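You operate a simulated robot arm through the tools that you are given. There is no shell and no other tool. Be economical: measure what you need, move in short steps, check, and stop when the job is done.

The job below is to be done with a simulated two-armed robot. You get a single attempt, and the scene is never put back.

JOB
Pick up the wide brush from the top of the hopper bench with one hand, pass it to the other hand and put it on the shelf of the hopper bench.

Only the result counts: the job must be done as asked and must still hold three seconds after the hand-in. Knocking over, shifting, dropping, spilling or breaking anything else fails it.

ROBOT AND FRAMES
Two 7-joint arms with two-finger parallel grippers on one trunk, on a base that drives. Base frame: it is fixed to the floor where the robot stands at the start and does not move with it; the origin is under the middle of the robot, x ahead of it, y to its left, z up; the surface under the hand at the start is at about z = 0.9. Units: m, degrees, N and s.
The left shoulder is at the start at [0.02, 0.138, 1.275], the right one opposite. With the tool pointing down near the work surface each hand reaches from about 0.1 to 0.5 m from the robot's upright axis, wherever it stands, measured 20 degrees to its own side. Places, roughly: shelf of the hopper bench [-0.6, -0.4, 0.3]. Payload 1.57 kg a hand.
The tool frame of a hand sits at the grasp point between the pads (the TCP): z along the fingers, y along the line on which they close. The tips reach 0.03 m beyond it. The gripper opens to 0.08 m. The fingers are 0.017 m wide and 0.012 m thick; the gripper's body (0.04 by 0.082 m) begins 0.08 m behind the TCP.
Orientation is told as [roll, pitch, yaw] about the base's x, y, z axes, in that order, counted from this pose: with the fingers straight down and closing along the base's y, the tool's x points along the base's -x, its y along +y and its z along -z.

CONTROLS
- The arms move only by the tool move_arm. It takes "left_steps", "right_steps" or both (then of equal length, played together; a hand with none holds still); each is a list of rows, each a list of 7 numbers: the opening, from 0 (shut) to 1 (fully open), then the shift along the tool's x, y, z in m, then the turn, a rotation vector about the tool's x, y, z in degrees. In form: [[hand, tx, ty, tz, wx, wy, wz], ...]. A call has 1 to 10 rows; each row shifts and turns the commanded pose from where the row before left it, along the tool's axes as they then stand. Rows are played at 5 a second. More than 0.05 m and 8.6 degrees between two rows, or a gripper value outside its range, and nothing of the call is played. Where a pose cannot be reached the arm comes as near as it can. A force on the tool above 40 N (or 10 N above the force at the start of the call, whichever is more), or a blocked arm, ends the call early, and 0.2 s more pass. Each finger travels about 0.045 m/s and halts on what it meets, pressing with about 30 N; the grip force reading is that of the motor and also rises with nothing between the fingers. The clock runs only during rows and for 0.2 s after the last one: add rows that do not move to give the fingers time. It gives the time, the measured TCP pose, the force on the tool (base axes), the opening and the grip force at its end, in the units of the frame above (readings bear some noise), with the torque about the TCP (base axes, N m) and any sound that the robot's microphone picked up.
- Cameras (640 x 400 px; columns grow to the right, rows downward): "scene" is now at [0.16, -0.0711, 1.1815]; the picture's right is [-0.76, -0.65, 0.00], its down [-0.22, 0.25, -0.94] and it looks along [0.61, -0.72, -0.33] (base axes); focal length 214 px, centre (320, 200). "left" rides on the left gripper at [0.072, 0.007, -0.122] in its tool frame; the picture's right is [-0.09, 1.00, 0.00], its down [-0.84, -0.08, -0.54] and it looks along [-0.54, -0.05, 0.84] (tool axes); focal length 238 px, centre (320, 200). "right" rides on the right gripper at [0.072, -0.007, -0.122] in its tool frame; the picture's right is [0.09, 1.00, 0.00], its down [-0.84, 0.08, -0.54] and it looks along [-0.54, 0.05, 0.84] (tool axes); focal length 238 px, centre (320, 200). There is no depth. A picture from a camera that has moved, and an enlarged one, comes with that camera's place and axes in the base frame and with its lens.
- capture(camera): a new picture of that camera. No time passes.
- move_column(by): slides the trunk up (or, below 0, down) by that many m; the arms and the scene camera ride with it, the base frame stays. It gives what a move gives, with no picture.
- steer(legs): drives the robot by 1 to 6 legs, each [ahead, left, turn to the left] in m, m and degrees, along the robot's own axes; the way and the turn of a leg run together, so that a leg with both is an arc; at most 1.5 m and 180 degrees a leg. The arms and the cameras ride along, it lands a little off, and it stops where it bumps. It gives what a move gives.
- pan_tilt(pan, tilt): turns the head with the scene camera to pan (to the left, within 60 degrees either way) and tilt (down, from -29 to 69), counted from straight ahead of the robot. It gives what a move gives.
- enlarge(camera, box): a new picture of the part [left, top, right, bottom] of that camera's present view, enlarged. No time passes.
- hand_in(): hands the job in; it is judged then, once.

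Work in short steps. Places have to be worked out from the pictures, the camera data and where the tool is seen: move nearer, look again, correct. Check each grasp and each placing, and mend what went wrong. You have 120 turns and 100 pictures in all, those below and enlarged ones among them. Open the grippers and draw the arms clear of the work before you hand the job in, unless the task says otherwise; then end with one line.

The tools are called after "Request:" as a command line: name --argument value ..., lists and objects as JSON in quotes. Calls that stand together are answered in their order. move_arm: Moves the arms, as the interface text tells. Its arguments: {"type":"object","properties":{"left_steps":{"type":"array","items":{"type":"array","items":{"type":"number"}}},"right_steps":{"type":"array","items":{"type":"array","items":{"type":"number"}}}},"required":[]} The other tools are called the same way: move_column (by) slides the trunk up or down; steer (legs) drives the base; pan_tilt (pan, tilt) turns the head that bears the scene camera; capture (camera) takes a picture; enlarge (camera, box) takes an enlarged picture of a part of a camera's view; hand_in () hands the job in.

At the start:

```text
time: 0.0
left_tool_pos: [0.2279, -0.0379, 1.1967]
left_ee_rot: [0.4, 30.7, 0.1]
left_wrist_force: [0.8, -0.3, -0.3]
left_wrist_torque: [-0.01, 0.0, 0.03]
left_gripper_width: 0.0801
left_grasp_force: 0.1
right_tool_pos: [0.151, -0.2982, 1.1404]
right_ee_rot: [-6.0, 32.5, -7.3]
right_wrist_force: [0.1, 0.1, -0.7]
right_wrist_torque: [0.02, 0.02, 0.01]
right_gripper_width: 0.08
right_grasp_force: 0.2
trunk travel left (down, up): [-0.65, 0.59]
robot x, y, heading: [-0.0015, 0.0016, 0.1]
head pan, tilt: [-49.4, 19.6]
```

scene: 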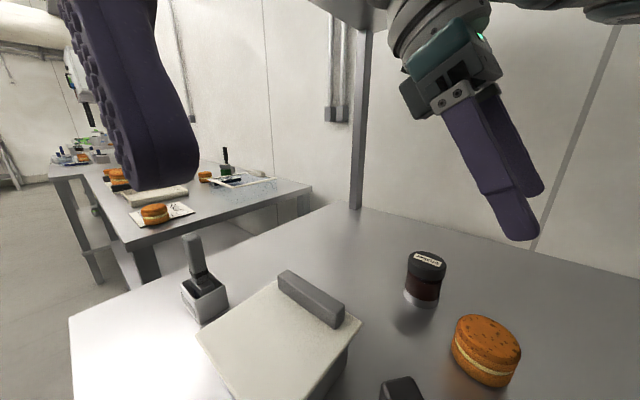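
right: 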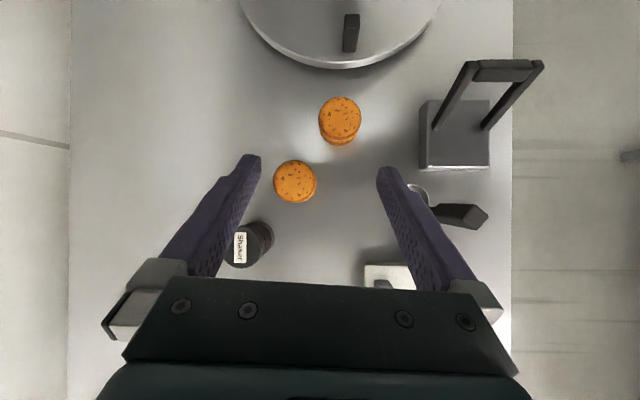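
left: 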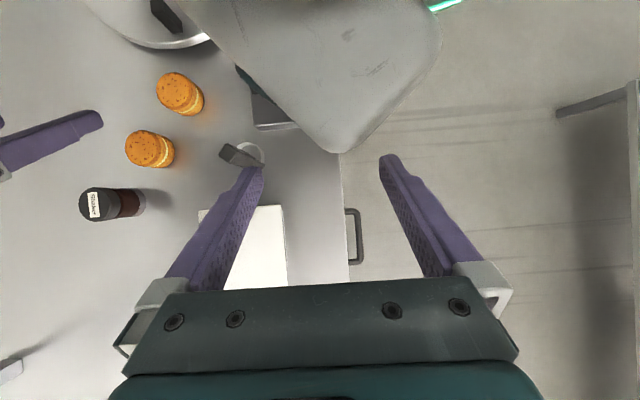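

The pictures show a table to the right with a shaker, patties and a box; the hopper bench seems to be behind right. I'll look around with the head first.

Request:
pan_tilt --pan -60 --tilt 45

Request:
capture --camera "scene"

Request:
pan_tilt --pan 0 --tilt 25

Request:
capture --camera "scene"

```text
time: 0.9
left_tool_pos: [0.2287, -0.0369, 1.1951]
left_ee_rot: [0.3, 30.8, 0.2]
left_wrist_force: [0.3, -0.9, -0.7]
left_wrist_torque: [-0.03, -0.01, 0.0]
left_gripper_width: 0.0804
left_grasp_force: 0.0
right_tool_pos: [0.1496, -0.2988, 1.1408]
right_ee_rot: [-5.9, 32.8, -7.3]
right_wrist_force: [0.7, 0.3, 0.5]
right_wrist_torque: [-0.02, 0.0, 0.0]
right_gripper_width: 0.08
right_grasp_force: 0.0
trunk travel left (down, up): [-0.65, 0.59]
robot x, y, heading: [-0.0016, -0.0008, -0.2]
head pan, tilt: [-60.0, 45.0]
```

```text
96 pictures are left
camera scene: at [0.1401, -0.0708, 1.1422], right [-0.87, -0.5, 0.0], down [-0.35, 0.61, -0.71], along [0.35, -0.61, -0.71], focal length 214 px, centre (320, 200)
```

scene: 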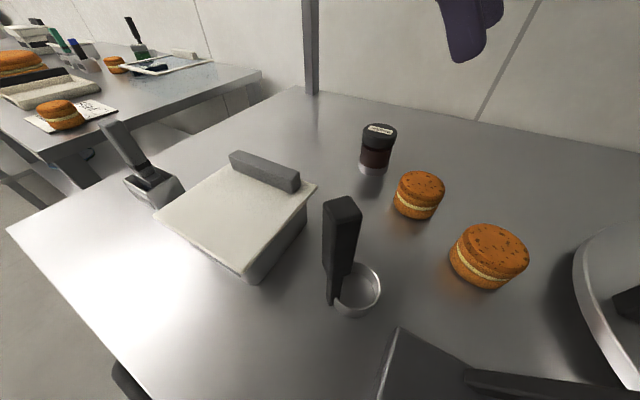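

```text
time: 2.2
left_tool_pos: [0.2309, -0.0255, 1.1954]
left_ee_rot: [3.2, 30.6, 0.6]
left_wrist_force: [66.0, 83.1, 55.3]
left_wrist_torque: [3.69, -0.5, -4.55]
left_gripper_width: 0.0805
left_grasp_force: 0.3
right_tool_pos: [0.1514, -0.2987, 1.1398]
right_ee_rot: [-5.8, 32.7, -7.3]
right_wrist_force: [-0.1, -0.8, 0.0]
right_wrist_torque: [0.01, 0.01, 0.02]
right_gripper_width: 0.0801
right_grasp_force: 0.1
trunk travel left (down, up): [-0.65, 0.59]
robot x, y, heading: [0.0008, -0.0007, -0.0]
head pan, tilt: [0.0, 25.0]
```

```text
95 pictures are left
camera scene: at [0.1764, -0.0477, 1.1646], right [-0.52, -0.85, 0.0], down [-0.43, 0.26, -0.87], along [0.74, -0.45, -0.5], focal length 214 px, centre (320, 200)
```

scene: 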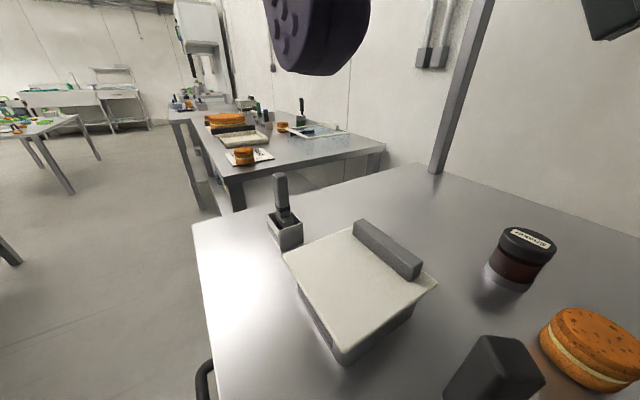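

The head bumped the left arm (66-83 N). I'll turn it back to where it was free, then move the left arm out to the left.

Request:
pan_tilt --pan -58 --tilt 20

Request:
move_arm --left_steps '[[1, 0, 0.05, 0, 0, 0, 0], [1, 0, 0.05, 0, 0, 0, 0], [1, 0, 0.05, 0, 0, 0, 0], [1, 0, 0.05, 0, 0, 0, 0], [1, 0, 0.05, 0, 0, 0, 0], [1, 0, 0.05, 0, 0, 0, 0]]'

```text
time: 3.5
left_tool_pos: [0.2265, -0.0374, 1.1948]
left_ee_rot: [0.4, 30.9, 0.0]
left_wrist_force: [0.5, -1.2, -0.5]
left_wrist_torque: [0.01, -0.01, 0.02]
left_gripper_width: 0.08
left_grasp_force: 0.1
right_tool_pos: [0.1515, -0.2975, 1.1398]
right_ee_rot: [-5.9, 32.7, -7.3]
right_wrist_force: [-0.1, 0.6, 0.4]
right_wrist_torque: [0.01, -0.03, -0.02]
right_gripper_width: 0.0801
right_grasp_force: 0.1
trunk travel left (down, up): [-0.65, 0.59]
robot x, y, heading: [-0.0011, -0.0018, 0.2]
head pan, tilt: [-58.0, 20.0]
```

```text
time: 4.7
left_tool_pos: [0.2044, 0.2026, 1.1558]
left_ee_rot: [1.0, 42.7, -0.4]
left_wrist_force: [-0.2, 0.1, 0.5]
left_wrist_torque: [0.02, 0.0, 0.0]
left_gripper_width: 0.0801
left_grasp_force: 0.1
right_tool_pos: [0.151, -0.2991, 1.1388]
right_ee_rot: [-5.9, 32.8, -7.4]
right_wrist_force: [-0.6, 0.1, 0.8]
right_wrist_torque: [0.02, 0.01, 0.04]
right_gripper_width: 0.08
right_grasp_force: 0.1
trunk travel left (down, up): [-0.65, 0.59]
robot x, y, heading: [0.0002, 0.0012, -0.1]
head pan, tilt: [-58.0, 20.0]
stopped in row 6 (left hand): the arm was blocked; the commanded pose is now the measured one
```

The left arm is now clear of the head. I'll look ahead and to the left.

Request:
pan_tilt --pan 0 --tilt 15

Request:
capture --camera "scene"

```text
time: 6.0
left_tool_pos: [0.2044, 0.2035, 1.1564]
left_ee_rot: [1.0, 42.6, -0.5]
left_wrist_force: [0.2, 0.7, 0.3]
left_wrist_torque: [-0.02, -0.01, -0.04]
left_gripper_width: 0.0798
left_grasp_force: 0.1
right_tool_pos: [0.1506, -0.2969, 1.1401]
right_ee_rot: [-5.9, 32.7, -7.5]
right_wrist_force: [0.7, 0.8, 0.3]
right_wrist_torque: [-0.02, -0.01, 0.01]
right_gripper_width: 0.08
right_grasp_force: 0.0
trunk travel left (down, up): [-0.65, 0.59]
robot x, y, heading: [0.0013, 0.0028, -0.1]
head pan, tilt: [0.0, 15.0]
```

```text
94 pictures are left
camera scene: at [0.1928, -0.0005, 1.1889], right [0.0, -1.0, 0.0], down [-0.26, 0.0, -0.97], along [0.97, 0.0, -0.26], focal length 214 px, centre (320, 200)
```

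scene: 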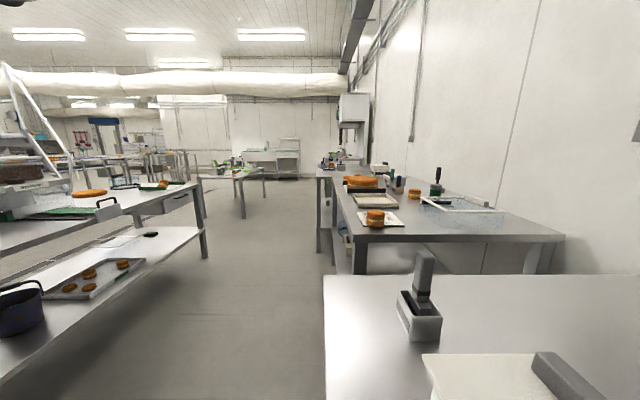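

The bench top seems to run along y<0 right beside/under the robot. I'll look steeply down at several pans to understand it.

Request:
pan_tilt --pan 0 --tilt 69

Request:
capture --camera "scene"

Request:
pan_tilt --pan -60 --tilt 69

Request:
capture --camera "scene"

Request:
pan_tilt --pan 60 --tilt 30

Request:
capture --camera "scene"

```text
time: 7.2
left_tool_pos: [0.2044, 0.2025, 1.1556]
left_ee_rot: [1.0, 42.8, -0.6]
left_wrist_force: [0.0, 0.4, 0.9]
left_wrist_torque: [-0.02, 0.0, 0.0]
left_gripper_width: 0.0799
left_grasp_force: 0.0
right_tool_pos: [0.1512, -0.2973, 1.14]
right_ee_rot: [-5.9, 32.7, -7.3]
right_wrist_force: [-0.6, -0.1, 0.1]
right_wrist_torque: [-0.03, 0.01, 0.02]
right_gripper_width: 0.0798
right_grasp_force: 0.0
trunk travel left (down, up): [-0.65, 0.59]
robot x, y, heading: [0.0018, 0.0003, 0.2]
head pan, tilt: [0.0, 68.8]
```

```text
93 pictures are left
camera scene: at [0.1553, -0.0004, 1.1133], right [0.0, -1.0, 0.0], down [-0.93, 0.0, -0.36], along [0.36, 0.0, -0.93], focal length 214 px, centre (320, 200)
```

scene: 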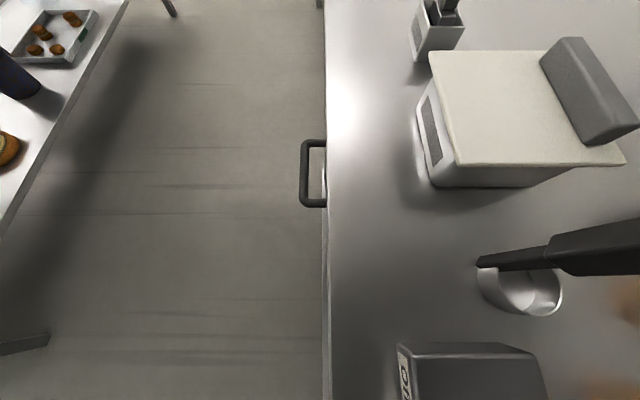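

```text
time: 8.5
left_tool_pos: [0.2052, 0.203, 1.1569]
left_ee_rot: [1.0, 42.7, -0.7]
left_wrist_force: [0.1, 0.1, 0.7]
left_wrist_torque: [0.0, -0.03, -0.01]
left_gripper_width: 0.0799
left_grasp_force: 0.0
right_tool_pos: [0.1514, -0.2984, 1.1386]
right_ee_rot: [-5.9, 32.7, -7.3]
right_wrist_force: [-0.2, -0.8, -0.1]
right_wrist_torque: [-0.01, 0.02, 0.02]
right_gripper_width: 0.0801
right_grasp_force: 0.0
trunk travel left (down, up): [-0.65, 0.59]
robot x, y, heading: [-0.0001, 0.0027, -0.1]
head pan, tilt: [-60.0, 68.8]
```

```text
92 pictures are left
camera scene: at [0.1273, -0.0488, 1.1132], right [-0.87, -0.5, 0.0], down [-0.47, 0.81, -0.36], along [0.18, -0.31, -0.93], focal length 214 px, centre (320, 200)
```

scene: 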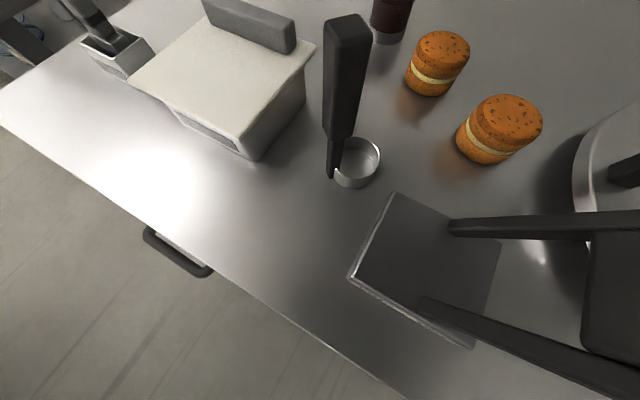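

```text
time: 10.5
left_tool_pos: [0.2035, 0.2033, 1.1568]
left_ee_rot: [0.9, 42.7, -0.5]
left_wrist_force: [-0.2, -0.5, -0.8]
left_wrist_torque: [0.0, 0.03, 0.02]
left_gripper_width: 0.0801
left_grasp_force: 0.2
right_tool_pos: [0.1515, -0.2978, 1.1398]
right_ee_rot: [-5.9, 32.8, -7.5]
right_wrist_force: [-0.6, 0.7, 0.4]
right_wrist_torque: [0.0, 0.0, -0.02]
right_gripper_width: 0.0804
right_grasp_force: 0.1
trunk travel left (down, up): [-0.65, 0.59]
robot x, y, heading: [0.0043, 0.0004, 0.1]
head pan, tilt: [60.0, 30.0]
```

```text
91 pictures are left
camera scene: at [0.1446, 0.0779, 1.1647], right [0.87, -0.5, 0.0], down [-0.25, -0.43, -0.87], along [0.43, 0.75, -0.5], focal length 214 px, centre (320, 200)
```

scene: 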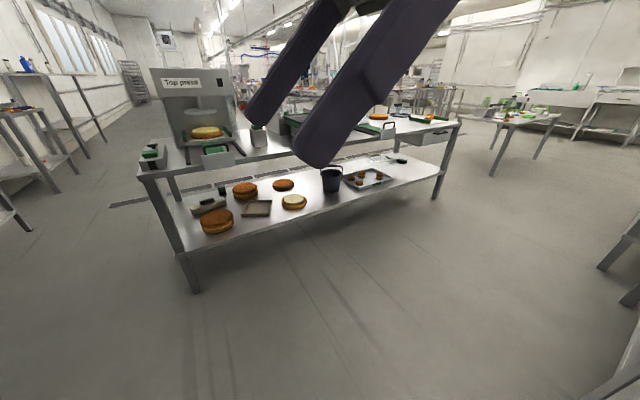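

The bench beside me has its edge at y≈0 and carries a round drum, a dish basket and others; its shelf is likely the target one. I'll raise the trunk, back into the aisle and turn to face the bench.

Request:
move_column --by 0.3

Request:
steer --legs '[[0, 0.5, 0], [0, 0, -90]]'

Request:
pan_tilt --pan 0 --tilt 30

Request:
capture --camera "scene"

```text
time: 13.5
left_tool_pos: [0.2037, 0.2027, 1.4563]
left_ee_rot: [1.0, 42.7, -0.6]
left_wrist_force: [0.2, 0.1, -0.2]
left_wrist_torque: [0.03, -0.01, 0.01]
left_gripper_width: 0.0799
left_grasp_force: 0.2
right_tool_pos: [0.1512, -0.2978, 1.4398]
right_ee_rot: [-5.9, 32.7, -7.4]
right_wrist_force: [0.2, -0.7, 0.1]
right_wrist_torque: [-0.01, 0.0, 0.0]
right_gripper_width: 0.0799
right_grasp_force: 0.1
trunk travel left (down, up): [-0.95, 0.29]
robot x, y, heading: [-0.0003, -0.0006, -0.0]
head pan, tilt: [60.0, 30.0]
```

```text
time: 20.4
left_tool_pos: [0.1967, 0.2934, 1.4563]
left_ee_rot: [1.0, 42.6, -92.5]
left_wrist_force: [-0.4, -0.6, -1.2]
left_wrist_torque: [0.05, 0.0, -0.02]
left_gripper_width: 0.0799
left_grasp_force: 0.1
right_tool_pos: [-0.304, 0.3632, 1.4386]
right_ee_rot: [-6.0, 32.8, -99.2]
right_wrist_force: [0.0, -0.4, 0.1]
right_wrist_torque: [0.0, 0.03, 0.0]
right_gripper_width: 0.0797
right_grasp_force: 0.1
trunk travel left (down, up): [-0.95, 0.29]
robot x, y, heading: [0.0007, 0.501, -92.1]
head pan, tilt: [60.0, 30.0]
```

```text
time: 21.7
left_tool_pos: [0.1953, 0.2934, 1.4573]
left_ee_rot: [1.0, 42.7, -92.5]
left_wrist_force: [-0.5, 0.0, 1.0]
left_wrist_torque: [0.0, -0.03, 0.0]
left_gripper_width: 0.0801
left_grasp_force: 0.1
right_tool_pos: [-0.3031, 0.3643, 1.4394]
right_ee_rot: [-5.9, 32.9, -99.2]
right_wrist_force: [-1.2, -0.4, 0.3]
right_wrist_torque: [0.01, -0.02, 0.0]
right_gripper_width: 0.0799
right_grasp_force: 0.1
trunk travel left (down, up): [-0.95, 0.29]
robot x, y, heading: [-0.0005, 0.5026, -91.7]
head pan, tilt: [0.0, 30.0]
```

```text
90 pictures are left
camera scene: at [-0.0077, 0.3138, 1.4647], right [-1.0, 0.03, 0.0], down [0.02, 0.5, -0.87], along [-0.03, -0.87, -0.5], focal length 214 px, centre (320, 200)
```

scene: 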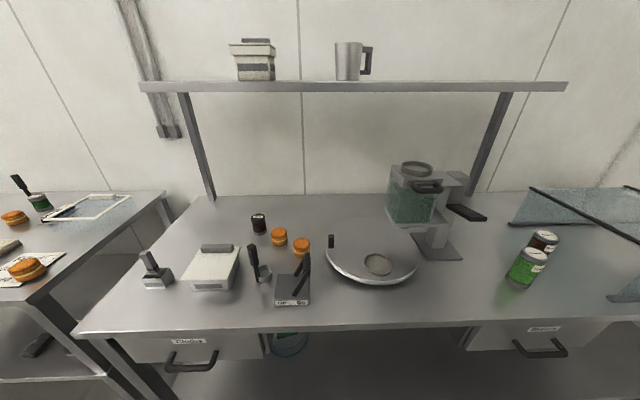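

The hopper bench is in front of me. I'll enlarge to find the wide brush.

Request:
enlarge --camera "scene" --box '[80, 190, 340, 352]'

Request:
enlarge --camera "scene" --box '[320, 130, 640, 330]'

```text
2.46 times, centred on (210, 271) of scene
camera zoom: at [-0.0077, 0.3138, 1.4647], right [-1.0, 0.03, 0.0], down [0.02, 0.5, -0.87], along [-0.03, -0.87, -0.5], focal length 528 px, centre (591, 25)
```

zoom: 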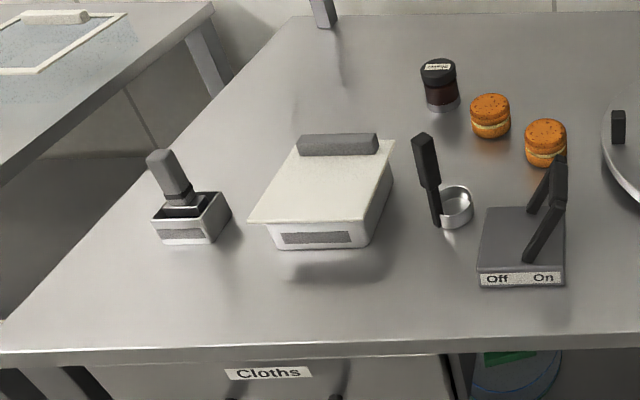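

```text
2.00 times, centred on (480, 230) of scene
camera zoom: at [-0.0077, 0.3138, 1.4647], right [-1.0, 0.03, 0.0], down [0.02, 0.5, -0.87], along [-0.03, -0.87, -0.5], focal length 429 px, centre (0, 140)
```

zoom: 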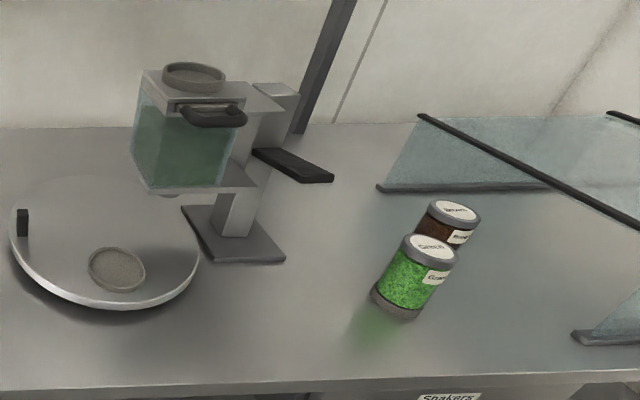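

No clear brush yet, except perhaps the grey handle in a holder on the left. I'll look further right along the bench.

Request:
pan_tilt --pan -50 --tilt 30

Request:
capture --camera "scene"

```text
time: 22.8
left_tool_pos: [0.1956, 0.2942, 1.4558]
left_ee_rot: [0.9, 42.8, -92.4]
left_wrist_force: [1.0, 0.2, 0.9]
left_wrist_torque: [-0.03, 0.0, 0.0]
left_gripper_width: 0.08
left_grasp_force: 0.1
right_tool_pos: [-0.3047, 0.3635, 1.4393]
right_ee_rot: [-5.9, 32.8, -99.1]
right_wrist_force: [0.0, 0.2, -0.2]
right_wrist_torque: [0.01, -0.04, 0.0]
right_gripper_width: 0.08
right_grasp_force: 0.1
trunk travel left (down, up): [-0.95, 0.29]
robot x, y, heading: [-0.0013, 0.5044, -91.6]
head pan, tilt: [-50.0, 30.0]
```

```text
87 pictures are left
camera scene: at [-0.0759, 0.3484, 1.4647], right [-0.62, 0.79, 0.0], down [0.39, 0.31, -0.87], along [-0.68, -0.54, -0.5], focal length 214 px, centre (320, 200)
```

scene: 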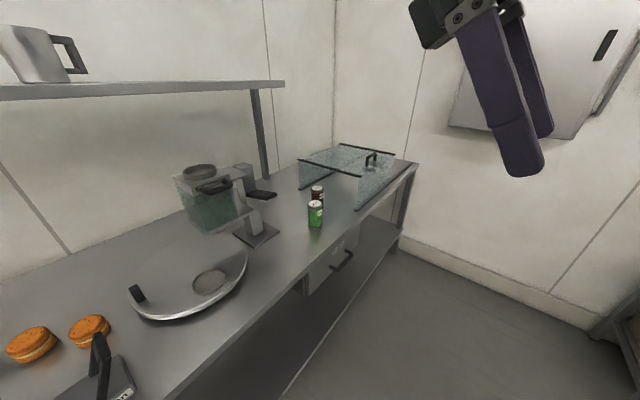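

No other brush candidate on the right besides the glass case. I'll move in front of the left end to look closely.

Request:
steer --legs '[[0.1, 0.4, 1.7]]'

Request:
pan_tilt --pan 0 --tilt 50

Request:
capture --camera "scene"

```text
time: 25.4
left_tool_pos: [0.5988, 0.1933, 1.4567]
left_ee_rot: [1.1, 42.7, -90.5]
left_wrist_force: [-0.6, -0.1, 0.1]
left_wrist_torque: [0.0, -0.01, 0.02]
left_gripper_width: 0.0801
left_grasp_force: 0.0
right_tool_pos: [0.0978, 0.2471, 1.4394]
right_ee_rot: [-5.9, 32.8, -97.5]
right_wrist_force: [-0.3, 0.1, -0.7]
right_wrist_torque: [0.0, -0.03, -0.01]
right_gripper_width: 0.08
right_grasp_force: 0.1
trunk travel left (down, up): [-0.95, 0.29]
robot x, y, heading: [0.4, 0.395, -89.9]
head pan, tilt: [-50.0, 30.0]
```

```text
time: 26.6
left_tool_pos: [0.599, 0.1932, 1.4565]
left_ee_rot: [0.9, 42.8, -90.6]
left_wrist_force: [-0.3, -0.1, -0.3]
left_wrist_torque: [-0.02, 0.03, 0.01]
left_gripper_width: 0.0801
left_grasp_force: 0.0
right_tool_pos: [0.0974, 0.2478, 1.4394]
right_ee_rot: [-5.9, 32.7, -97.4]
right_wrist_force: [-0.2, 0.6, 0.1]
right_wrist_torque: [-0.01, -0.01, 0.0]
right_gripper_width: 0.0798
right_grasp_force: 0.1
trunk travel left (down, up): [-0.95, 0.29]
robot x, y, heading: [0.3953, 0.3958, -90.0]
head pan, tilt: [0.0, 50.0]
```

```text
86 pictures are left
camera scene: at [0.3951, 0.2198, 1.4352], right [-1.0, 0.0, 0.0], down [0.0, 0.77, -0.64], along [0.0, -0.64, -0.77], focal length 214 px, centre (320, 200)
```

scene: 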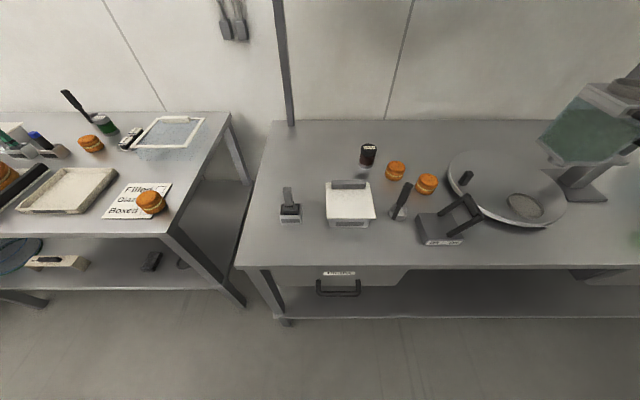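

Request:
enlarge --camera "scene" --box '[264, 175, 344, 225]'

Request:
enlarge --camera "scene" --box '[340, 140, 580, 290]'

```text
8.00 times, centred on (304, 200) of scene
camera zoom: at [0.3951, 0.2198, 1.4352], right [-1.0, 0.0, 0.0], down [0.0, 0.77, -0.64], along [0.0, -0.64, -0.77], focal length 1716 px, centre (448, 200)
```

zoom: 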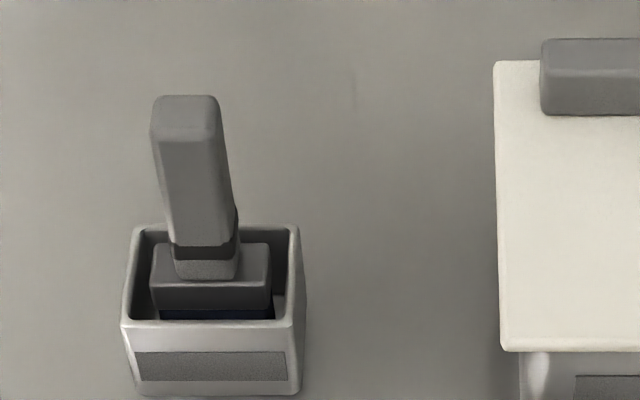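

```text
2.67 times, centred on (460, 215) of scene
camera zoom: at [0.3951, 0.2198, 1.4352], right [-1.0, 0.0, 0.0], down [0.0, 0.77, -0.64], along [0.0, -0.64, -0.77], focal length 572 px, centre (-53, 160)
```

zoom: 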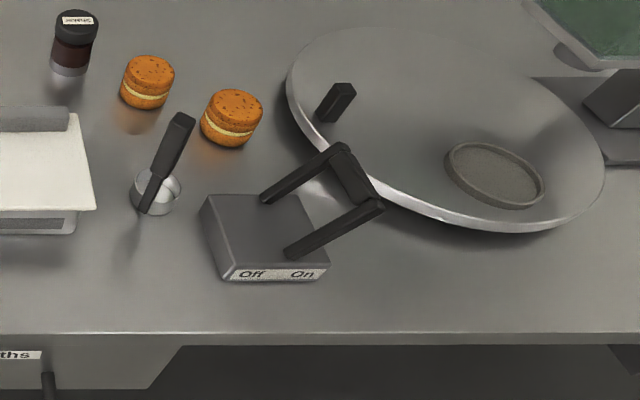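

The only brush on the bench top is the one with dark-blue bristles standing in the small holder: handle at about [0.479, -0.153], z ≈ 0.945–1.04. I'll drive so it's in front of the right hand, and turn the right fingers straight down.

Request:
steer --legs '[[0.21, 0.205, 0]]'

Request:
move_arm --right_steps '[[1, 0, 0, 0, 0, -8, 0], [1, 0, 0, 0, 0, -8, 0], [1, 0, 0, 0, 0, -8, 0], [1, 0, 0, 0, 0, -8, 0]]'

Request:
capture --camera "right"

```text
time: 28.6
left_tool_pos: [0.8009, -0.0192, 1.4563]
left_ee_rot: [1.1, 42.8, -90.7]
left_wrist_force: [-0.2, -0.5, 0.2]
left_wrist_torque: [0.0, -0.01, 0.01]
left_gripper_width: 0.0801
left_grasp_force: 0.1
right_tool_pos: [0.2997, 0.036, 1.4396]
right_ee_rot: [-5.9, 32.7, -97.6]
right_wrist_force: [0.7, 0.0, -0.3]
right_wrist_torque: [0.01, 0.02, -0.01]
right_gripper_width: 0.0801
right_grasp_force: 0.1
trunk travel left (down, up): [-0.95, 0.29]
robot x, y, heading: [0.5999, 0.185, -90.1]
head pan, tilt: [0.0, 50.0]
```

```text
time: 29.5
left_tool_pos: [0.8012, -0.0191, 1.4567]
left_ee_rot: [1.1, 42.7, -90.8]
left_wrist_force: [-1.0, -0.1, -0.2]
left_wrist_torque: [0.0, 0.02, 0.0]
left_gripper_width: 0.0798
left_grasp_force: 0.2
right_tool_pos: [0.3007, 0.0595, 1.4192]
right_ee_rot: [-5.6, 18.4, -95.4]
right_wrist_force: [0.4, -0.3, -0.3]
right_wrist_torque: [0.01, 0.01, -0.01]
right_gripper_width: 0.08
right_grasp_force: 0.0
right hand out of reach, approached as far as the arm can: row 4
trunk travel left (down, up): [-0.95, 0.29]
robot x, y, heading: [0.5973, 0.1859, -89.9]
head pan, tilt: [0.0, 50.0]
stopped in row 4 (right hand): the arm was blocked; the commanded pose is now the measured one
```

```text
83 pictures are left
camera right: at [0.3067, 0.0898, 1.5562], right [1.0, 0.03, -0.06], down [0.04, -0.97, 0.24], along [-0.06, -0.24, -0.97], focal length 238 px, centre (320, 200)
```

right: 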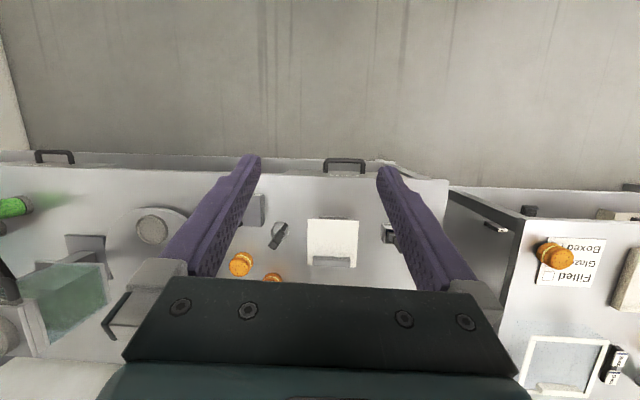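

The wrist runs out of room close in; I'll extend forward and toward the centre while straightening up.

Request:
move_arm --right_steps '[[1, -0.035, 0.03, 0.02, 0, 0, 0], [1, -0.035, 0.03, 0.02, 0, -4, 0], [1, -0.035, 0.03, 0.02, 0, -5, 0], [1, -0.035, 0.03, 0.02, 2, -5, 2], [1, -0.035, 0.03, 0.01, 2, -4, 2], [1, 0, 0.02, 0, 2, 0, 2]]'

```text
refused: row 1 steps farther than a row can; nothing moved
```

Request:
move_arm --right_steps '[[1, -0.03, 0.03, 0.02, 0, 0, 0], [1, -0.03, 0.03, 0.02, 0, -4, 0], [1, -0.03, 0.03, 0.02, 0, -5, 0], [1, -0.03, 0.03, 0.02, 2, -5, 2], [1, -0.03, 0.03, 0.01, 2, -4, 2], [1, -0.03, 0.02, 0, 2, 0, 2]]'

```text
time: 30.9
left_tool_pos: [0.8018, -0.0206, 1.4554]
left_ee_rot: [1.1, 42.8, -90.8]
left_wrist_force: [0.0, -0.3, -0.5]
left_wrist_torque: [0.01, 0.01, 0.01]
left_gripper_width: 0.0799
left_grasp_force: 0.1
right_tool_pos: [0.4456, -0.1042, 1.2789]
right_ee_rot: [-11.7, -0.4, -99.4]
right_wrist_force: [-0.3, -0.9, 0.2]
right_wrist_torque: [-0.02, 0.02, -0.02]
right_gripper_width: 0.0799
right_grasp_force: 0.1
trunk travel left (down, up): [-0.95, 0.29]
robot x, y, heading: [0.5957, 0.1893, -90.5]
head pan, tilt: [0.0, 50.0]
```

Roll and yaw signs were inverse; I'll correct them and move above the brush, staying high.

Request:
move_arm --right_steps '[[1, -0.015, 0.01, 0, -6, 0, -4.7], [1, -0.015, 0.01, 0, -5.7, 0, -4.7], [1, -0.015, 0.01, 0, 0, 0, 0], [1, 0, 0, 0, 0, 0, 0]]'

Request:
capture --camera "right"

Request:
capture --camera "scene"

```text
time: 31.9
left_tool_pos: [0.8012, -0.0192, 1.4574]
left_ee_rot: [1.1, 42.9, -90.7]
left_wrist_force: [0.4, 0.2, 0.2]
left_wrist_torque: [-0.01, -0.01, -0.03]
left_gripper_width: 0.0801
left_grasp_force: 0.0
right_tool_pos: [0.4715, -0.1503, 1.2765]
right_ee_rot: [0.1, 0.5, -89.9]
right_wrist_force: [0.1, -0.1, 0.7]
right_wrist_torque: [-0.02, 0.03, 0.0]
right_gripper_width: 0.0802
right_grasp_force: 0.0
trunk travel left (down, up): [-0.95, 0.29]
robot x, y, heading: [0.5984, 0.1848, -90.3]
head pan, tilt: [0.0, 50.0]
```

```text
82 pictures are left
camera right: at [0.4625, -0.0789, 1.3991], right [1.0, 0.09, 0.0], down [0.08, -0.84, 0.53], along [0.05, -0.53, -0.85], focal length 238 px, centre (320, 200)
```

right: 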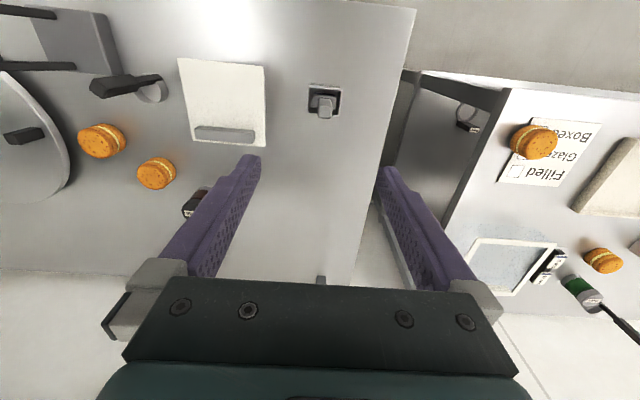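

```text
81 pictures are left
camera scene: at [0.5974, 0.0079, 1.4352], right [-1.0, 0.0, 0.0], down [0.0, 0.77, -0.64], along [0.0, -0.64, -0.77], focal length 214 px, centre (320, 200)
```

scene: 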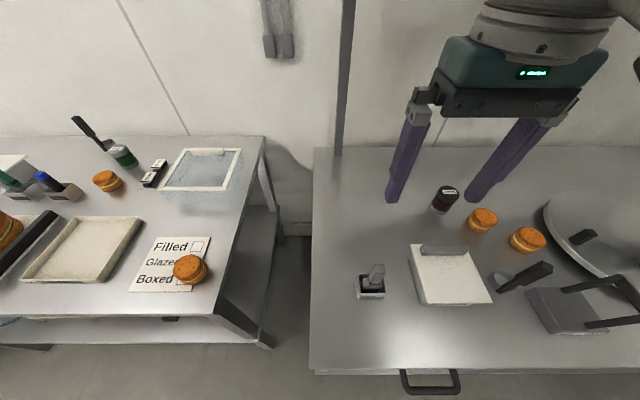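

Both cameras see the brush. I'll enlarge both for triangulation.

Request:
enlarge --camera "scene" --box '[330, 255, 410, 305]'

Request:
enlarge --camera "right" --box '[284, 75, 364, 125]'

```text
8.00 times, centred on (370, 280) of scene
camera zoom: at [0.5974, 0.0079, 1.4352], right [-1.0, 0.0, 0.0], down [0.0, 0.77, -0.64], along [0.0, -0.64, -0.77], focal length 1716 px, centre (-80, -440)
```

zoom: 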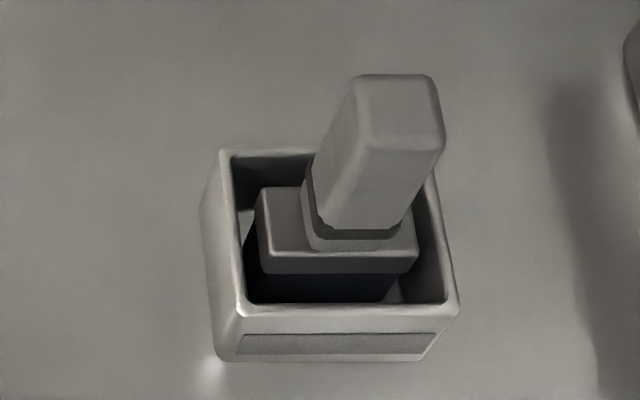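

```text
8.00 times, centred on (324, 100) of right
camera zoom: at [0.4625, -0.0789, 1.3991], right [1.0, 0.09, 0.0], down [0.08, -0.84, 0.53], along [0.05, -0.53, -0.85], focal length 1907 px, centre (288, 1000)
```

zoom: 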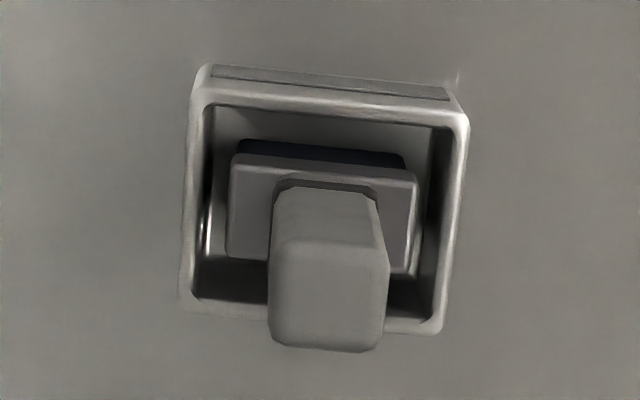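

Triangulated handle top centre: [0.479, -0.156, 1.030], about 0.021 wide. I'll align over it and lower the trunk 0.18.

Request:
move_arm --right_steps '[[1, -0.0055, 0.0075, 0, 0, -0.5, 0], [1, 0, 0, 0, 0, 0, 0]]'

Request:
move_column --by -0.18

Request:
capture --camera "right"

Request:
capture --camera "scene"

```text
time: 32.5
left_tool_pos: [0.8, -0.0195, 1.4549]
left_ee_rot: [1.1, 42.8, -90.7]
left_wrist_force: [-0.8, -0.3, 0.9]
left_wrist_torque: [0.0, -0.03, 0.0]
left_gripper_width: 0.0797
left_grasp_force: 0.0
right_tool_pos: [0.4778, -0.1557, 1.2773]
right_ee_rot: [0.1, 0.1, -89.7]
right_wrist_force: [-1.0, -0.3, 0.5]
right_wrist_torque: [0.01, 0.0, 0.03]
right_gripper_width: 0.08
right_grasp_force: 0.1
trunk travel left (down, up): [-0.95, 0.29]
robot x, y, heading: [0.5977, 0.1873, -90.4]
head pan, tilt: [0.0, 50.0]
```

```text
time: 34.5
left_tool_pos: [0.8016, -0.0191, 1.2755]
left_ee_rot: [1.1, 42.9, -90.7]
left_wrist_force: [0.5, 0.0, 0.0]
left_wrist_torque: [0.01, 0.01, -0.02]
left_gripper_width: 0.0799
left_grasp_force: 0.0
right_tool_pos: [0.4784, -0.1565, 1.0967]
right_ee_rot: [0.1, 0.0, -89.8]
right_wrist_force: [-0.8, 0.2, -1.4]
right_wrist_torque: [0.0, 0.01, 0.0]
right_gripper_width: 0.0802
right_grasp_force: 0.0
trunk travel left (down, up): [-0.77, 0.47]
robot x, y, heading: [0.601, 0.1871, -90.0]
head pan, tilt: [0.0, 50.0]
```

```text
78 pictures are left
camera right: at [0.4694, -0.0832, 1.2181], right [1.0, 0.09, 0.0], down [0.08, -0.84, 0.54], along [0.05, -0.54, -0.84], focal length 238 px, centre (320, 200)
```

right: 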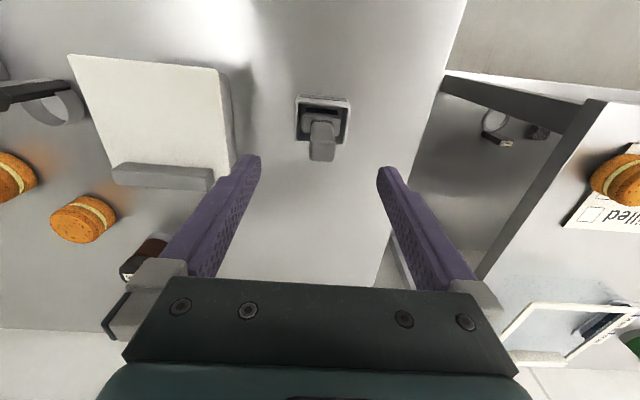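

```text
77 pictures are left
camera scene: at [0.5974, 0.0079, 1.2552], right [-1.0, 0.0, 0.0], down [0.0, 0.77, -0.64], along [0.0, -0.64, -0.77], focal length 214 px, centre (320, 200)
```

scene: 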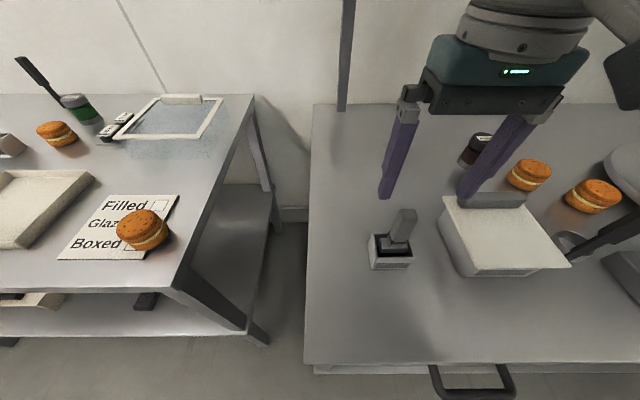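

Alignment agrees with the newest view. Descend 0.08 m so the TCP is at z≈1.016.

Request:
move_arm --right_steps '[[1, 0, 0, 0.03, 0, 0, 0], [1, 0, 0, 0.03, 0, 0, 0], [1, 0, 0, 0.02, 0, 0, 0], [1, 0, 0, 0, 0, 0, 0]]'

Request:
capture --camera "right"

Request:
capture --camera "scene"

```text
time: 35.5
left_tool_pos: [0.8011, -0.0199, 1.2755]
left_ee_rot: [1.1, 42.7, -90.7]
left_wrist_force: [-0.4, -0.5, -0.1]
left_wrist_torque: [0.0, 0.01, -0.02]
left_gripper_width: 0.08
left_grasp_force: 0.0
right_tool_pos: [0.4773, -0.1554, 1.0161]
right_ee_rot: [0.2, 0.0, -89.8]
right_wrist_force: [-0.3, 0.5, 0.0]
right_wrist_torque: [-0.01, -0.01, 0.0]
right_gripper_width: 0.0799
right_grasp_force: 0.1
trunk travel left (down, up): [-0.77, 0.47]
robot x, y, heading: [0.5993, 0.1824, -90.1]
head pan, tilt: [0.0, 50.0]
```

```text
76 pictures are left
camera right: at [0.4688, -0.0826, 1.1378], right [1.0, 0.09, 0.0], down [0.08, -0.84, 0.54], along [0.05, -0.54, -0.84], focal length 238 px, centre (320, 200)
```

right: 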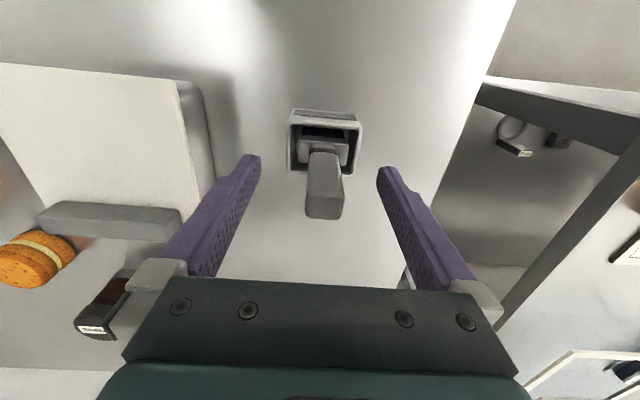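

```text
75 pictures are left
camera scene: at [0.5974, 0.0079, 1.2552], right [-1.0, 0.0, 0.0], down [0.0, 0.77, -0.64], along [0.0, -0.64, -0.77], focal length 214 px, centre (320, 200)
```

scene: 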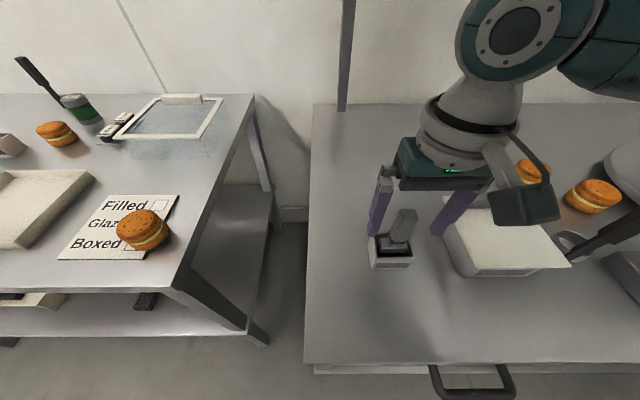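

The handle sits centred between the fingers. Closing.

Request:
move_arm --right_steps '[[0.5, 0, 0, 0, 0, 0, 0], [0.2, 0, 0, 0, 0, 0, 0], [0, 0, 0, 0, 0, 0, 0], [0, 0, 0, 0, 0, 0, 0], [0, 0, 0, 0, 0, 0, 0], [0, 0, 0, 0, 0, 0, 0]]'

```text
time: 36.9
left_tool_pos: [0.8013, -0.0194, 1.2754]
left_ee_rot: [1.1, 42.8, -90.7]
left_wrist_force: [0.5, -0.4, -1.1]
left_wrist_torque: [0.01, 0.02, 0.03]
left_gripper_width: 0.0799
left_grasp_force: 0.0
right_tool_pos: [0.4772, -0.1557, 1.0159]
right_ee_rot: [0.1, 0.0, -89.8]
right_wrist_force: [0.4, 0.2, 0.1]
right_wrist_torque: [-0.04, 0.04, -0.02]
right_gripper_width: 0.0214
right_grasp_force: 29.3
trunk travel left (down, up): [-0.77, 0.47]
robot x, y, heading: [0.6, 0.1858, -90.0]
head pan, tilt: [0.0, 50.0]
```

Gripped at 0.0214 m. I'll lift straight up slowly and check that the holder stays.

Request:
move_arm --right_steps '[[0, 0, 0, -0.015, 0, 0, 0], [0, 0, 0, -0.015, 0, 0, 0], [0, 0, 0, -0.02, 0, 0, 0], [0, 0, 0, -0.03, 0, 0, 0], [0, 0, 0, -0.03, 0, 0, 0], [0, 0, 0, 0, 0, 0, 0]]'

Request:
capture --camera "scene"

Request:
capture --camera "right"

```text
time: 38.3
left_tool_pos: [0.8008, -0.0204, 1.276]
left_ee_rot: [1.0, 42.8, -90.8]
left_wrist_force: [0.0, 0.0, 0.2]
left_wrist_torque: [0.03, 0.0, 0.01]
left_gripper_width: 0.0799
left_grasp_force: 0.1
right_tool_pos: [0.4777, -0.1555, 1.1281]
right_ee_rot: [0.1, 0.1, -89.9]
right_wrist_force: [0.1, -0.4, -2.4]
right_wrist_torque: [0.0, 0.01, 0.03]
right_gripper_width: 0.0213
right_grasp_force: 30.0
trunk travel left (down, up): [-0.77, 0.47]
robot x, y, heading: [0.5986, 0.1824, -90.4]
head pan, tilt: [0.0, 50.0]
```

```text
74 pictures are left
camera scene: at [0.5975, 0.008, 1.2552], right [-1.0, 0.0, 0.0], down [0.0, 0.77, -0.64], along [0.0, -0.64, -0.77], focal length 214 px, centre (320, 200)
```

scene: 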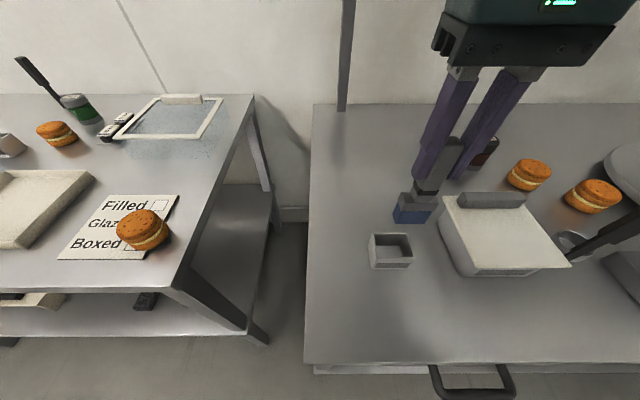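

```text
73 pictures are left
camera right: at [0.4696, -0.0829, 1.2493], right [1.0, 0.09, 0.0], down [0.08, -0.84, 0.54], along [0.05, -0.54, -0.84], focal length 238 px, centre (320, 200)
```

right: 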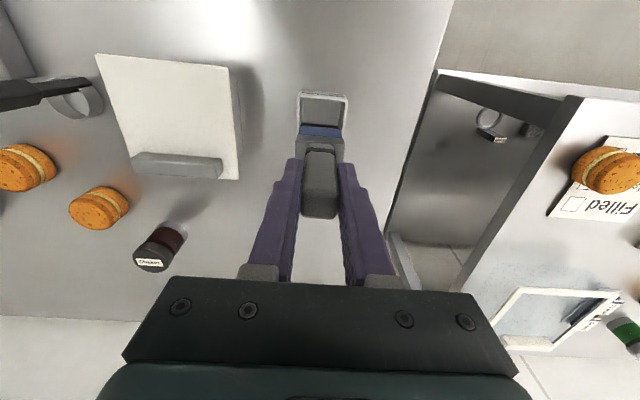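

The brush is out and the holder undisturbed. I'll back into the aisle for the hand-over and view the brush.

Request:
steer --legs '[[-0.35, 0, 0]]'

Request:
enlarge --camera "scene" --box '[320, 0, 640, 250]'

Request:
capture --camera "left"

```text
time: 40.6
left_tool_pos: [0.8017, 0.3341, 1.2763]
left_ee_rot: [1.2, 42.8, -90.8]
left_wrist_force: [0.3, 0.1, 0.3]
left_wrist_torque: [-0.02, 0.01, 0.02]
left_gripper_width: 0.0802
left_grasp_force: 0.1
right_tool_pos: [0.479, 0.1995, 1.1275]
right_ee_rot: [0.1, 0.2, -89.9]
right_wrist_force: [-0.2, 0.8, -1.2]
right_wrist_torque: [-0.02, -0.02, 0.01]
right_gripper_width: 0.0215
right_grasp_force: 30.4
trunk travel left (down, up): [-0.77, 0.47]
robot x, y, heading: [0.6012, 0.5409, -90.4]
head pan, tilt: [0.0, 50.0]
```

```text
1.60 times, centred on (480, 125) of scene
camera zoom: at [0.5986, 0.3628, 1.2552], right [-1.0, 0.01, 0.0], down [0.0, 0.77, -0.64], along [0.0, -0.64, -0.77], focal length 343 px, centre (64, 320)
```

zoom: 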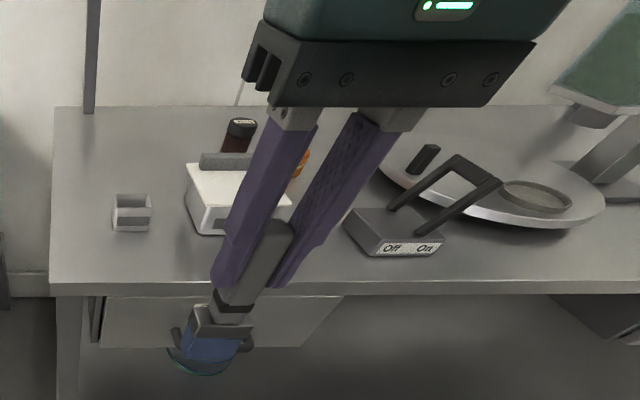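

```text
71 pictures are left
camera left: at [0.805, 0.3048, 1.4139], right [0.99, -0.09, -0.05], down [-0.1, -0.98, -0.17], along [-0.03, 0.18, -0.98], focal length 238 px, centre (320, 200)
```

left: 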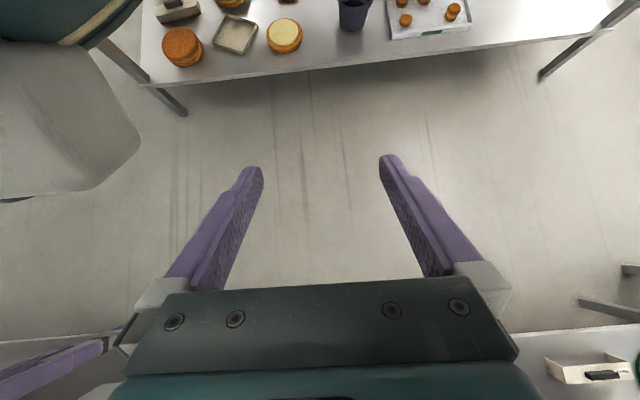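

Brush geometry relative to the right TCP: handle +0.014 to −0.039, ferrule to −0.056, head block to −0.07, bristles to −0.106. The left hand will take the head block with fingers pointing forward; first I extend the left arm and pitch it up.

Request:
move_arm --left_steps '[[1, -0.0293, 0, -0.027, 0, 0, 0], [1, -0.0293, 0, -0.027, 0, 0, 0], [1, -0.0146, 0, -0.0136, 0, -8, 0], [1, -0.0164, 0, -0.0115, 0, -8, 0], [1, -0.018, 0, -0.009, 0, -8, 0], [1, 0, 0, 0, 0, -8, 0], [1, 0, 0, 0, 0, -8, 0], [1, 0, 0, 0, 0, -8, 0]]'

```text
time: 41.2
left_tool_pos: [0.8383, 0.2911, 1.2297]
left_ee_rot: [-2.9, 53.7, -82.9]
left_wrist_force: [0.2, -0.5, 0.1]
left_wrist_torque: [-0.02, -0.01, 0.02]
left_gripper_width: 0.0799
left_grasp_force: 0.0
right_tool_pos: [0.4794, 0.199, 1.1273]
right_ee_rot: [0.2, 0.1, -89.9]
right_wrist_force: [0.6, 0.5, -1.6]
right_wrist_torque: [0.0, -0.01, -0.01]
right_gripper_width: 0.0213
right_grasp_force: 30.3
trunk travel left (down, up): [-0.77, 0.47]
robot x, y, heading: [0.6007, 0.5412, -90.4]
head pan, tilt: [0.0, 50.0]
stopped in row 3 (left hand): the arm was blocked; the commanded pose is now the measured one
```

The left arm is near a joint limit. I'll bring it down and slightly inward while pitching back.

Request:
move_arm --left_steps '[[1, 0, -0.02, 0, 2, -5, -4], [1, 0, -0.02, 0, 1, -6, -3], [1, 0, -0.02, 0, 0, -8, 0], [1, 0, -0.02, 0.0, 0, -8, 0]]'

```text
time: 42.2
left_tool_pos: [0.7604, 0.273, 1.228]
left_ee_rot: [1.9, 26.7, -72.9]
left_wrist_force: [-0.4, -0.6, -0.6]
left_wrist_torque: [-0.02, -0.02, 0.01]
left_gripper_width: 0.0802
left_grasp_force: 0.0
right_tool_pos: [0.4781, 0.1987, 1.1273]
right_ee_rot: [0.2, 0.1, -90.0]
right_wrist_force: [0.2, 0.3, -1.3]
right_wrist_torque: [0.0, 0.01, 0.01]
right_gripper_width: 0.0214
right_grasp_force: 30.1
trunk travel left (down, up): [-0.77, 0.47]
robot x, y, heading: [0.5986, 0.5401, -90.1]
head pan, tilt: [0.0, 50.0]
```

That works. Continue pitching, restoring yaw and moving forward.

Request:
move_arm --left_steps '[[1, -0.018, 0, -0.009, 0, -6, 4], [1, -0.018, 0, -0.006, 0, -6, 4], [1, -0.02, 0, -0.004, 0, -6, 4], [1, -0.02, 0, 0, 0, -6, 4], [1, 0, 0, 0, 0, -8, 0], [1, 0, 0, 0, 0, -8, 0], [1, 0, 0, 0, 0, -8, 0], [1, 0, 0, 0, 0, -8, 0]]'

```text
time: 44.0
left_tool_pos: [0.7765, 0.1941, 1.223]
left_ee_rot: [-2.8, -29.6, -87.8]
left_wrist_force: [0.4, -0.1, 0.5]
left_wrist_torque: [-0.01, 0.01, -0.05]
left_gripper_width: 0.0799
left_grasp_force: 0.0
right_tool_pos: [0.4783, 0.2007, 1.1286]
right_ee_rot: [0.1, 0.1, -90.0]
right_wrist_force: [0.3, -0.4, -1.3]
right_wrist_torque: [-0.03, -0.02, 0.02]
right_gripper_width: 0.0215
right_grasp_force: 29.8
trunk travel left (down, up): [-0.77, 0.47]
robot x, y, heading: [0.599, 0.5394, -90.3]
head pan, tilt: [0.0, 50.0]
```

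Pitch −30 reached. Now pitch the left further to about −57 while lowering, and tilt the right hand by +32 so the brush's bristles come toward the robot.

Request:
move_arm --left_steps '[[1, 0.01, 0, 0.017, 0, -7, 0], [1, 0.012, 0, 0.016, 0, -7, 0], [1, 0.014, 0, 0.014, 0, -7, 0], [1, 0.016, 0, 0.012, 0, -6, 0]]' --right_steps '[[0, 0, 0, 0, 0, 8, 0], [0, 0, 0, 0, 0, 8, 0], [0, 0, 0, 0, 0, 8, 0], [0, 0, 0, 0, 0, 8, 0]]'

Request:
capture --camera "scene"

Request:
capture --camera "left"

```text
time: 45.0
left_tool_pos: [0.7713, 0.1982, 1.1428]
left_ee_rot: [-4.3, -56.3, -85.5]
left_wrist_force: [0.1, 0.3, -0.1]
left_wrist_torque: [0.0, 0.04, 0.0]
left_gripper_width: 0.0802
left_grasp_force: 0.0
right_tool_pos: [0.4799, 0.1986, 1.128]
right_ee_rot: [0.2, 32.1, -89.8]
right_wrist_force: [0.0, 0.2, -0.4]
right_wrist_torque: [0.01, -0.01, 0.01]
right_gripper_width: 0.0217
right_grasp_force: 30.2
trunk travel left (down, up): [-0.77, 0.47]
robot x, y, heading: [0.5995, 0.5382, -90.5]
head pan, tilt: [0.0, 50.0]
```

```text
70 pictures are left
camera scene: at [0.5986, 0.3629, 1.2552], right [-1.0, 0.01, 0.0], down [0.0, 0.77, -0.64], along [0.0, -0.64, -0.77], focal length 214 px, centre (320, 200)
```

scene: 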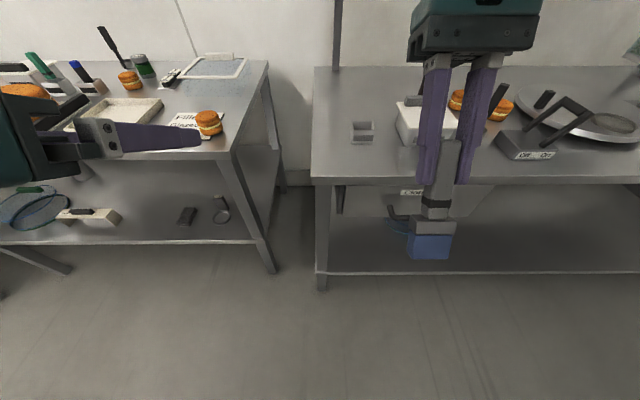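

```text
69 pictures are left
camera left: at [0.7755, 0.339, 1.1499], right [1.0, -0.04, 0.03], down [-0.04, -0.01, 1.0], along [-0.04, -1.0, -0.01], focal length 238 px, centre (320, 200)
```

left: 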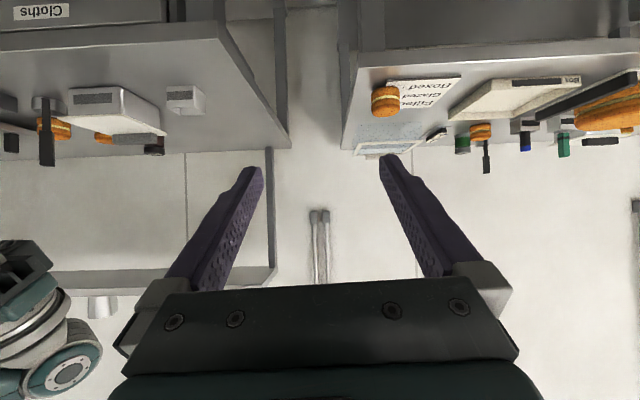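

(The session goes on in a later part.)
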